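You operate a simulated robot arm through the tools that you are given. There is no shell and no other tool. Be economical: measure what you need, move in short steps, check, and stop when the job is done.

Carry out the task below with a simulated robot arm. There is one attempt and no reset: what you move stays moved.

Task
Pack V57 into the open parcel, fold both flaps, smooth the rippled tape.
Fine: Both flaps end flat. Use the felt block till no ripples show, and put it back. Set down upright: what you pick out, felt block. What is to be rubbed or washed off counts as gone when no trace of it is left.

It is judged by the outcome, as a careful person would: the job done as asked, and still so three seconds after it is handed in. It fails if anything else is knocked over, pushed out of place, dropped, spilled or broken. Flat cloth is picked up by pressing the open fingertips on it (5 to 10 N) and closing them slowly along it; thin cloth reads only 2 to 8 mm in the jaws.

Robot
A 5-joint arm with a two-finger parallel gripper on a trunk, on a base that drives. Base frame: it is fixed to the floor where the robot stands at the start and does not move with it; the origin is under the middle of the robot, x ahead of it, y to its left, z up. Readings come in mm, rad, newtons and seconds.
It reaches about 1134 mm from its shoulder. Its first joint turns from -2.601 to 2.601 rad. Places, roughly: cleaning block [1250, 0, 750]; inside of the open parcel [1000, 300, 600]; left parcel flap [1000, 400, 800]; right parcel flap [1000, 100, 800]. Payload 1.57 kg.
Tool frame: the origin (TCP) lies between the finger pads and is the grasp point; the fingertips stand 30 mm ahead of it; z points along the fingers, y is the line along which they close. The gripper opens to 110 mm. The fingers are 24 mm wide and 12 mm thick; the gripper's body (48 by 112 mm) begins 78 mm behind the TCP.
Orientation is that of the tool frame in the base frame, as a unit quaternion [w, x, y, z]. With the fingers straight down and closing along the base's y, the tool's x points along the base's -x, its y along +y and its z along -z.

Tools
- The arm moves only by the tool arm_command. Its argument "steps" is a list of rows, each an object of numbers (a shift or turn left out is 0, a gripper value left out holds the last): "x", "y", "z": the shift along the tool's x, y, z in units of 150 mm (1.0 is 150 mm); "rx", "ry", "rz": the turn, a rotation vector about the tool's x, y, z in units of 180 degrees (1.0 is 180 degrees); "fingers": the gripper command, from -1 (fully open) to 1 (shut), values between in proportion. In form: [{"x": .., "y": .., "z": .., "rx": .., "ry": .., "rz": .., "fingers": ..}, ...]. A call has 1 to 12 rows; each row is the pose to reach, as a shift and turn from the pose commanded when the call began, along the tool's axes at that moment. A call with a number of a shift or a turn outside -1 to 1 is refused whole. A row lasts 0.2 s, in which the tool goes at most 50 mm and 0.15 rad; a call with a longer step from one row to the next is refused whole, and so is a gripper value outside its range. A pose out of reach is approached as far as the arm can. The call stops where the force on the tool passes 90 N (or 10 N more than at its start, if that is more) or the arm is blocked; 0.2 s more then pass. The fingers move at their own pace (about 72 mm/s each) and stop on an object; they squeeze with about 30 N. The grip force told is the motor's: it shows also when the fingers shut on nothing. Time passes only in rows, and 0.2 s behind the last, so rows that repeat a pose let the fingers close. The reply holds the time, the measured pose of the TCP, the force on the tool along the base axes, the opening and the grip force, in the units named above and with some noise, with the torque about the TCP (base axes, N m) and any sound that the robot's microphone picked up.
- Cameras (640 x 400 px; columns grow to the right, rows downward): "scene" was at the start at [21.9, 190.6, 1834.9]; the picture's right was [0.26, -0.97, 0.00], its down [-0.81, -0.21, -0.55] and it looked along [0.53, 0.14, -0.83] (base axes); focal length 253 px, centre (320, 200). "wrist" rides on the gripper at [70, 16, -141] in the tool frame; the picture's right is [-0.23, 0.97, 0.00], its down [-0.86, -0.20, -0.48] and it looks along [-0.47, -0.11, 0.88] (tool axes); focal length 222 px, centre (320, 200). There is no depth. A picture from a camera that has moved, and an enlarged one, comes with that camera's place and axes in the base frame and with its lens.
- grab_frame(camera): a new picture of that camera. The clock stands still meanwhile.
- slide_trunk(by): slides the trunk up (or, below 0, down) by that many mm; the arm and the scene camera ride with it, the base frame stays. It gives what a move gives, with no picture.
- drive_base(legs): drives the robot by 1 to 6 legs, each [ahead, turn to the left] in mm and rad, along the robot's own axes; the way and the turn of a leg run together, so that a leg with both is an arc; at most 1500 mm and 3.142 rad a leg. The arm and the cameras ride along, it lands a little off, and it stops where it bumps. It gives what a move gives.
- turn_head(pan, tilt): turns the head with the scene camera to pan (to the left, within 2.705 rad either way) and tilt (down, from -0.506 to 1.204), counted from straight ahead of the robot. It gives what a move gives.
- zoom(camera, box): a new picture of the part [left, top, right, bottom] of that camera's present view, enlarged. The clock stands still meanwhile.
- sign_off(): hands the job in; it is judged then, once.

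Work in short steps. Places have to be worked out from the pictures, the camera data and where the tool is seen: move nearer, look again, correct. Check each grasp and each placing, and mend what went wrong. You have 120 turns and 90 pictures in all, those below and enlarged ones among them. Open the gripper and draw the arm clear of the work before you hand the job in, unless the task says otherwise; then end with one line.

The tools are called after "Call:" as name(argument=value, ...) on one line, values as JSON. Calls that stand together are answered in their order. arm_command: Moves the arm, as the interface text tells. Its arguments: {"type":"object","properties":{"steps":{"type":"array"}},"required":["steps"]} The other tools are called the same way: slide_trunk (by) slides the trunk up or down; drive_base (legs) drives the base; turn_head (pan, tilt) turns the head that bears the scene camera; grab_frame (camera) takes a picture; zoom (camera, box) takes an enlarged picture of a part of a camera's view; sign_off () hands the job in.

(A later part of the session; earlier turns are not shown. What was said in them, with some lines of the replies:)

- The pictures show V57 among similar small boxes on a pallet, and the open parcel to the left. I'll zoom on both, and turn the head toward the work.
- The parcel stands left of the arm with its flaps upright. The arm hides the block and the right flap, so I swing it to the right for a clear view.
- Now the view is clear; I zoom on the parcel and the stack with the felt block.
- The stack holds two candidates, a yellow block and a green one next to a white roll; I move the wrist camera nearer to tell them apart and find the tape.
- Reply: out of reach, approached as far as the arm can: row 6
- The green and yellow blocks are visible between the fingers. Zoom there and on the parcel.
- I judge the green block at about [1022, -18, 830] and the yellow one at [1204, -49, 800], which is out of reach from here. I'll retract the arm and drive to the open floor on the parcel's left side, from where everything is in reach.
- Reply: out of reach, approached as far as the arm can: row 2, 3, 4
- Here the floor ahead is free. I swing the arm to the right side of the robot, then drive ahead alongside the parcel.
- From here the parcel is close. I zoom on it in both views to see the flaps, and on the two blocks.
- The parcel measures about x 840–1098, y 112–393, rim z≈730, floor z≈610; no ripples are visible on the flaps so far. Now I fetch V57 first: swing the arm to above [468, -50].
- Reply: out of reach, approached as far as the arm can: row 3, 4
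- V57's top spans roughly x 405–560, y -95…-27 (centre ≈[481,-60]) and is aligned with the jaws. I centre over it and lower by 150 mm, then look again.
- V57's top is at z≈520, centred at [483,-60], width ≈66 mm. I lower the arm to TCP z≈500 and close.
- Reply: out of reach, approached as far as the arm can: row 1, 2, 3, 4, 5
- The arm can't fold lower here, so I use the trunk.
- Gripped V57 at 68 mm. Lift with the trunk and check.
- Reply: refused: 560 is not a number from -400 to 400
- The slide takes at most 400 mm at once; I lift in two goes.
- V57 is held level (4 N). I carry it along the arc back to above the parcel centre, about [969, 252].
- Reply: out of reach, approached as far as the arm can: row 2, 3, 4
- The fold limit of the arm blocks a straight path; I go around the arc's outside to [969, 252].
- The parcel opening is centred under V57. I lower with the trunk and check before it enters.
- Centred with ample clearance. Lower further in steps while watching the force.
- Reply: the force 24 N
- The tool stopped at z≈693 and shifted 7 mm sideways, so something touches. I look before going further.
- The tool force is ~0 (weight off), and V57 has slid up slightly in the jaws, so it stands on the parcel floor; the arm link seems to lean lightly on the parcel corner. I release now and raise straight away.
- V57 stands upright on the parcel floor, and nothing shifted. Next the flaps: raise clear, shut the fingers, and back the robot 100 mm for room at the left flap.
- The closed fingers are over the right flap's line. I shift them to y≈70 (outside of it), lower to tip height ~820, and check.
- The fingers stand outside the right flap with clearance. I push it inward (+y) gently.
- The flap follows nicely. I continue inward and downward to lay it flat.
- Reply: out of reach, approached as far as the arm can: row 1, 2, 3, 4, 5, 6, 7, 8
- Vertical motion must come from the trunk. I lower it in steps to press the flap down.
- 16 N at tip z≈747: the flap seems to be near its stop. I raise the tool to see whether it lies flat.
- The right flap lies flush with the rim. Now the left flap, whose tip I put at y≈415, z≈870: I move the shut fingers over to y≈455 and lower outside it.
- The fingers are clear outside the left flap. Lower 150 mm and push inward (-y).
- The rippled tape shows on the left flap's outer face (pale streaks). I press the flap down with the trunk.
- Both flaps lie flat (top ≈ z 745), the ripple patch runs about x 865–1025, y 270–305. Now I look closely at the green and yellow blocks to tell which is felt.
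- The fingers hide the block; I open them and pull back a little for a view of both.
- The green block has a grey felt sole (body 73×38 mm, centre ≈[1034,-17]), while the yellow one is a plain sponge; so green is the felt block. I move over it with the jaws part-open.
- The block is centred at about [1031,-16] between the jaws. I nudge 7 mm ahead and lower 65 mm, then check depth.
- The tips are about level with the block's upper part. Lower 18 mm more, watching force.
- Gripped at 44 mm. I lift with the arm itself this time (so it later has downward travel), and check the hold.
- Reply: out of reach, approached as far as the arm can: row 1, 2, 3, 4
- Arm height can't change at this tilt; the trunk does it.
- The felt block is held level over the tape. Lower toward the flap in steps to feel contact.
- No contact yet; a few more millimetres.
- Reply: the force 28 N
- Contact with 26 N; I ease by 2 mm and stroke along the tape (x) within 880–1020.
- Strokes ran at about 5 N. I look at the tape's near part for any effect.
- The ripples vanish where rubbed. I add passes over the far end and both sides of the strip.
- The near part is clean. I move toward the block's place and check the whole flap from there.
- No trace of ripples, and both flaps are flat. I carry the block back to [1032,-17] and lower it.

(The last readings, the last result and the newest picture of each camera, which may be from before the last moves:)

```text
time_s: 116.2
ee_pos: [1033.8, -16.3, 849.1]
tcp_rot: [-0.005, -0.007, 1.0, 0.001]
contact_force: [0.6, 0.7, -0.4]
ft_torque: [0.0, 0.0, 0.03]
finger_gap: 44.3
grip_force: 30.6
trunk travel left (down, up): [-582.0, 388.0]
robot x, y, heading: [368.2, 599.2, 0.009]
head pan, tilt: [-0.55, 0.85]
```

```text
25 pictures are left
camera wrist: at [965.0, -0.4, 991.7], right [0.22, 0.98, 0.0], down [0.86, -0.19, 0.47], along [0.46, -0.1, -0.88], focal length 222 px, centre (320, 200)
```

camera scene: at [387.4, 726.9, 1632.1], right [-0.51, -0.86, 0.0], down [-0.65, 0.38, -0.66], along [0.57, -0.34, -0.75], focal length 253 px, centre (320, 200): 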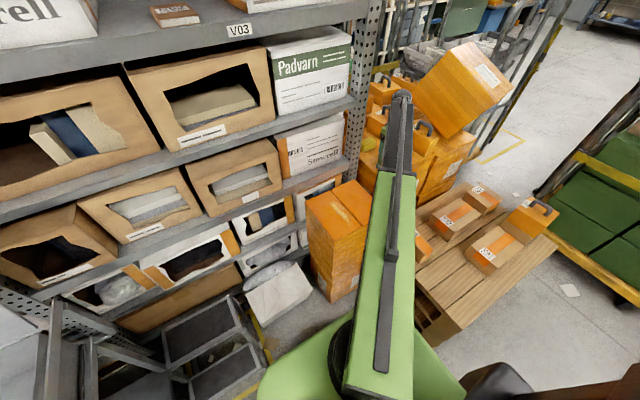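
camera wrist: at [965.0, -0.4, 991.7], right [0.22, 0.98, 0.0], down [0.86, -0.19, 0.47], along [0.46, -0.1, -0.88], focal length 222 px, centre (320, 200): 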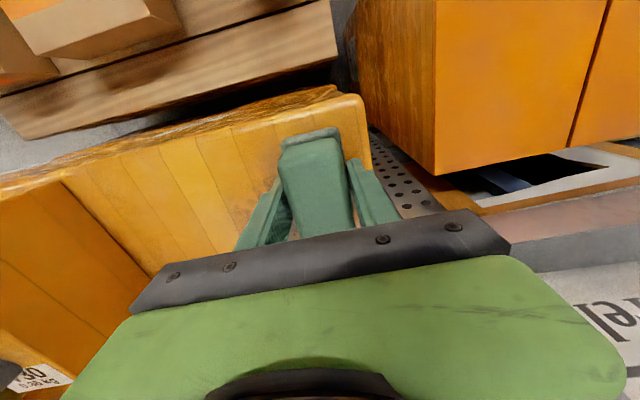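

The position matches. Lower in small steps until contact.

Call:
arm_command(steps=[{"x": 0.013, "y": -0.005}])

Call:
slide_trunk(by=-8)

Call:
slide_trunk(by=-3)

```text
time_s: 116.6
ee_pos: [1031.9, -18.4, 848.8]
tcp_rot: [-0.005, -0.006, 1.0, 0.001]
contact_force: [0.0, 0.4, -0.2]
ft_torque: [-0.01, -0.03, 0.02]
finger_gap: 44.2
grip_force: 30.2
trunk travel left (down, up): [-582.0, 388.0]
robot x, y, heading: [372.4, 598.6, 0.012]
head pan, tilt: [-0.55, 0.85]
```

```text
time_s: 117.1
ee_pos: [1031.0, -16.9, 839.9]
tcp_rot: [-0.005, -0.005, 1.0, 0.001]
contact_force: [0.1, -0.1, -1.0]
ft_torque: [0.01, 0.0, -0.03]
finger_gap: 44.2
grip_force: 30.2
trunk travel left (down, up): [-574.0, 396.0]
robot x, y, heading: [369.9, 595.9, 0.01]
head pan, tilt: [-0.55, 0.85]
```

```text
time_s: 117.7
ee_pos: [1030.6, -17.6, 836.0]
tcp_rot: [-0.004, -0.007, 1.0, 0.001]
contact_force: [0.9, 0.3, -0.4]
ft_torque: [0.0, -0.01, -0.01]
finger_gap: 43.8
grip_force: 29.9
trunk travel left (down, up): [-571.0, 399.0]
robot x, y, heading: [370.3, 595.6, 0.009]
head pan, tilt: [-0.55, 0.85]
```

Call:
slide_trunk(by=-2)

Call:
slide_trunk(by=-2)

```text
time_s: 118.2
ee_pos: [1031.1, -16.4, 836.2]
tcp_rot: [-0.003, -0.006, 1.0, 0.0]
contact_force: [4.2, -4.5, 16.6]
ft_torque: [-0.11, 0.11, 0.06]
finger_gap: 44.2
grip_force: 29.6
trunk travel left (down, up): [-569.0, 401.0]
robot x, y, heading: [372.4, 598.0, 0.014]
head pan, tilt: [-0.55, 0.85]
```

```text
time_s: 118.7
ee_pos: [1031.0, -16.5, 834.8]
tcp_rot: [-0.004, -0.007, 1.0, 0.0]
contact_force: [7.4, -7.4, 24.8]
ft_torque: [-0.24, -0.21, 0.03]
finger_gap: 44.4
grip_force: 30.0
trunk travel left (down, up): [-567.0, 403.0]
robot x, y, heading: [370.2, 598.9, 0.012]
head pan, tilt: [-0.55, 0.85]
```

The block is firmly on the crate (25 N). I ease 3 mm, release to the earlier opening, and rise.

Call:
slide_trunk(by=2)

Call:
arm_command(steps=[{"fingers": 0.1}, {"fingers": -0.2}, {"fingers": -0.5}, {"fingers": -0.5}])

Call:
slide_trunk(by=165)

Call:
grab_frame(camera="wrist")

```text
time_s: 119.2
ee_pos: [1031.2, -17.0, 834.5]
tcp_rot: [-0.005, -0.005, 1.0, 0.001]
contact_force: [-0.7, 0.3, 0.8]
ft_torque: [-0.03, -0.01, 0.01]
finger_gap: 44.2
grip_force: 29.9
trunk travel left (down, up): [-569.0, 401.0]
robot x, y, heading: [368.1, 598.8, 0.013]
head pan, tilt: [-0.55, 0.85]
```

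```text
time_s: 120.2
ee_pos: [1031.5, -17.1, 835.2]
tcp_rot: [-0.005, -0.006, 1.0, 0.001]
contact_force: [0.7, 0.9, 0.5]
ft_torque: [0.0, -0.01, -0.01]
finger_gap: 82.7
grip_force: 0.0
trunk travel left (down, up): [-569.0, 401.0]
robot x, y, heading: [374.0, 595.7, 0.013]
head pan, tilt: [-0.55, 0.85]
```

```text
time_s: 122.1
ee_pos: [1031.6, -17.2, 1000.6]
tcp_rot: [-0.004, -0.006, 1.0, 0.001]
contact_force: [0.7, 0.4, 0.3]
ft_torque: [-0.01, -0.05, -0.02]
finger_gap: 82.5
grip_force: 0.0
trunk travel left (down, up): [-734.0, 236.0]
robot x, y, heading: [363.5, 600.4, 0.012]
head pan, tilt: [-0.55, 0.85]
```

```text
24 pictures are left
camera wrist: at [963.0, -1.6, 1143.6], right [0.22, 0.98, 0.0], down [0.86, -0.19, 0.47], along [0.46, -0.1, -0.88], focal length 222 px, centre (320, 200)
```

wrist: 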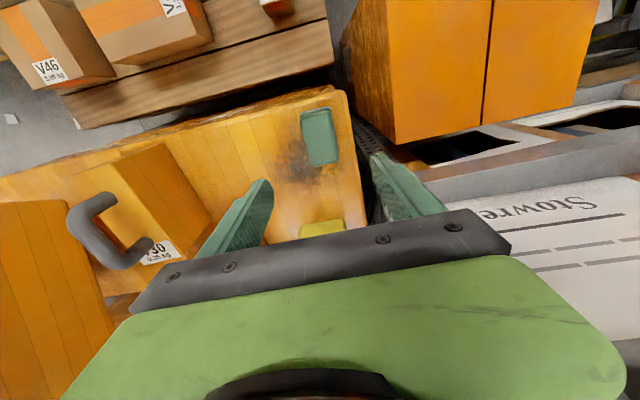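

The felt block stands back in its place. I open fully, withdraw the arm from over the work, and take a last look.

Call:
arm_command(steps=[{"x": 0.3, "fingers": -1}, {"x": 0.6, "fingers": -1}, {"x": 0.9, "fingers": -1}, {"x": 1.0, "fingers": -1}])

Call:
arm_command(steps=[{"x": 0.3}, {"x": 0.6}, {"x": 0.9}, {"x": 1.0}])

Call:
arm_command(steps=[{"x": 0.3}, {"x": 0.6}, {"x": 0.9}, {"x": 1.0}])

Call:
zoom(camera="scene", box=[280, 100, 480, 260])

```text
time_s: 123.1
ee_pos: [879.4, -18.6, 1000.0]
tcp_rot: [-0.005, -0.006, 1.0, 0.0]
contact_force: [-0.5, -0.4, -1.1]
ft_torque: [0.0, 0.04, -0.03]
finger_gap: 110.0
grip_force: 0.0
trunk travel left (down, up): [-734.0, 236.0]
robot x, y, heading: [366.4, 597.7, 0.01]
head pan, tilt: [-0.55, 0.85]
```

```text
time_s: 124.1
ee_pos: [730.9, -20.4, 1000.7]
tcp_rot: [-0.003, -0.007, 1.0, 0.001]
contact_force: [0.4, 0.0, 0.1]
ft_torque: [0.01, -0.02, 0.04]
finger_gap: 109.9
grip_force: 0.1
out of reach, approached as far as the arm can: row 2, 3, 4
trunk travel left (down, up): [-734.0, 236.0]
robot x, y, heading: [370.3, 601.0, 0.012]
head pan, tilt: [-0.55, 0.85]
```

```text
time_s: 125.1
ee_pos: [581.5, -22.8, 1001.1]
tcp_rot: [-0.005, -0.007, 1.0, 0.0]
contact_force: [0.6, -0.5, 0.2]
ft_torque: [-0.01, -0.05, 0.01]
finger_gap: 109.7
grip_force: 0.0
trunk travel left (down, up): [-734.0, 236.0]
robot x, y, heading: [370.9, 595.5, 0.017]
head pan, tilt: [-0.55, 0.85]
```

```text
2.50 times, centred on (380, 180) of scene
camera zoom: at [387.1, 726.8, 1712.1], right [-0.51, -0.86, 0.0], down [-0.65, 0.38, -0.66], along [0.57, -0.34, -0.75], focal length 633 px, centre (170, 250)
```

zoom: 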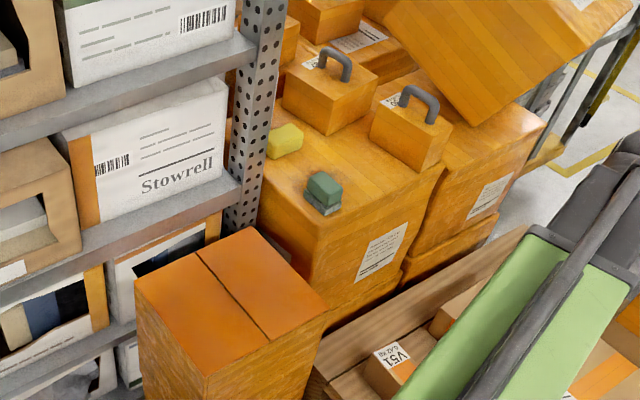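

The parcel is shut with both flaps flat, no ripples remain, and the felt block and everything else stand in place with the arm clear.

Call:
sign_off()

```text
The job is handed in.
```

V57 is packed upright in the parcel and both flaps are folded flat. The taped flap shows no ripples, and the felt block is back upright in its place. The job is handed in with the gripper open and the arm clear.
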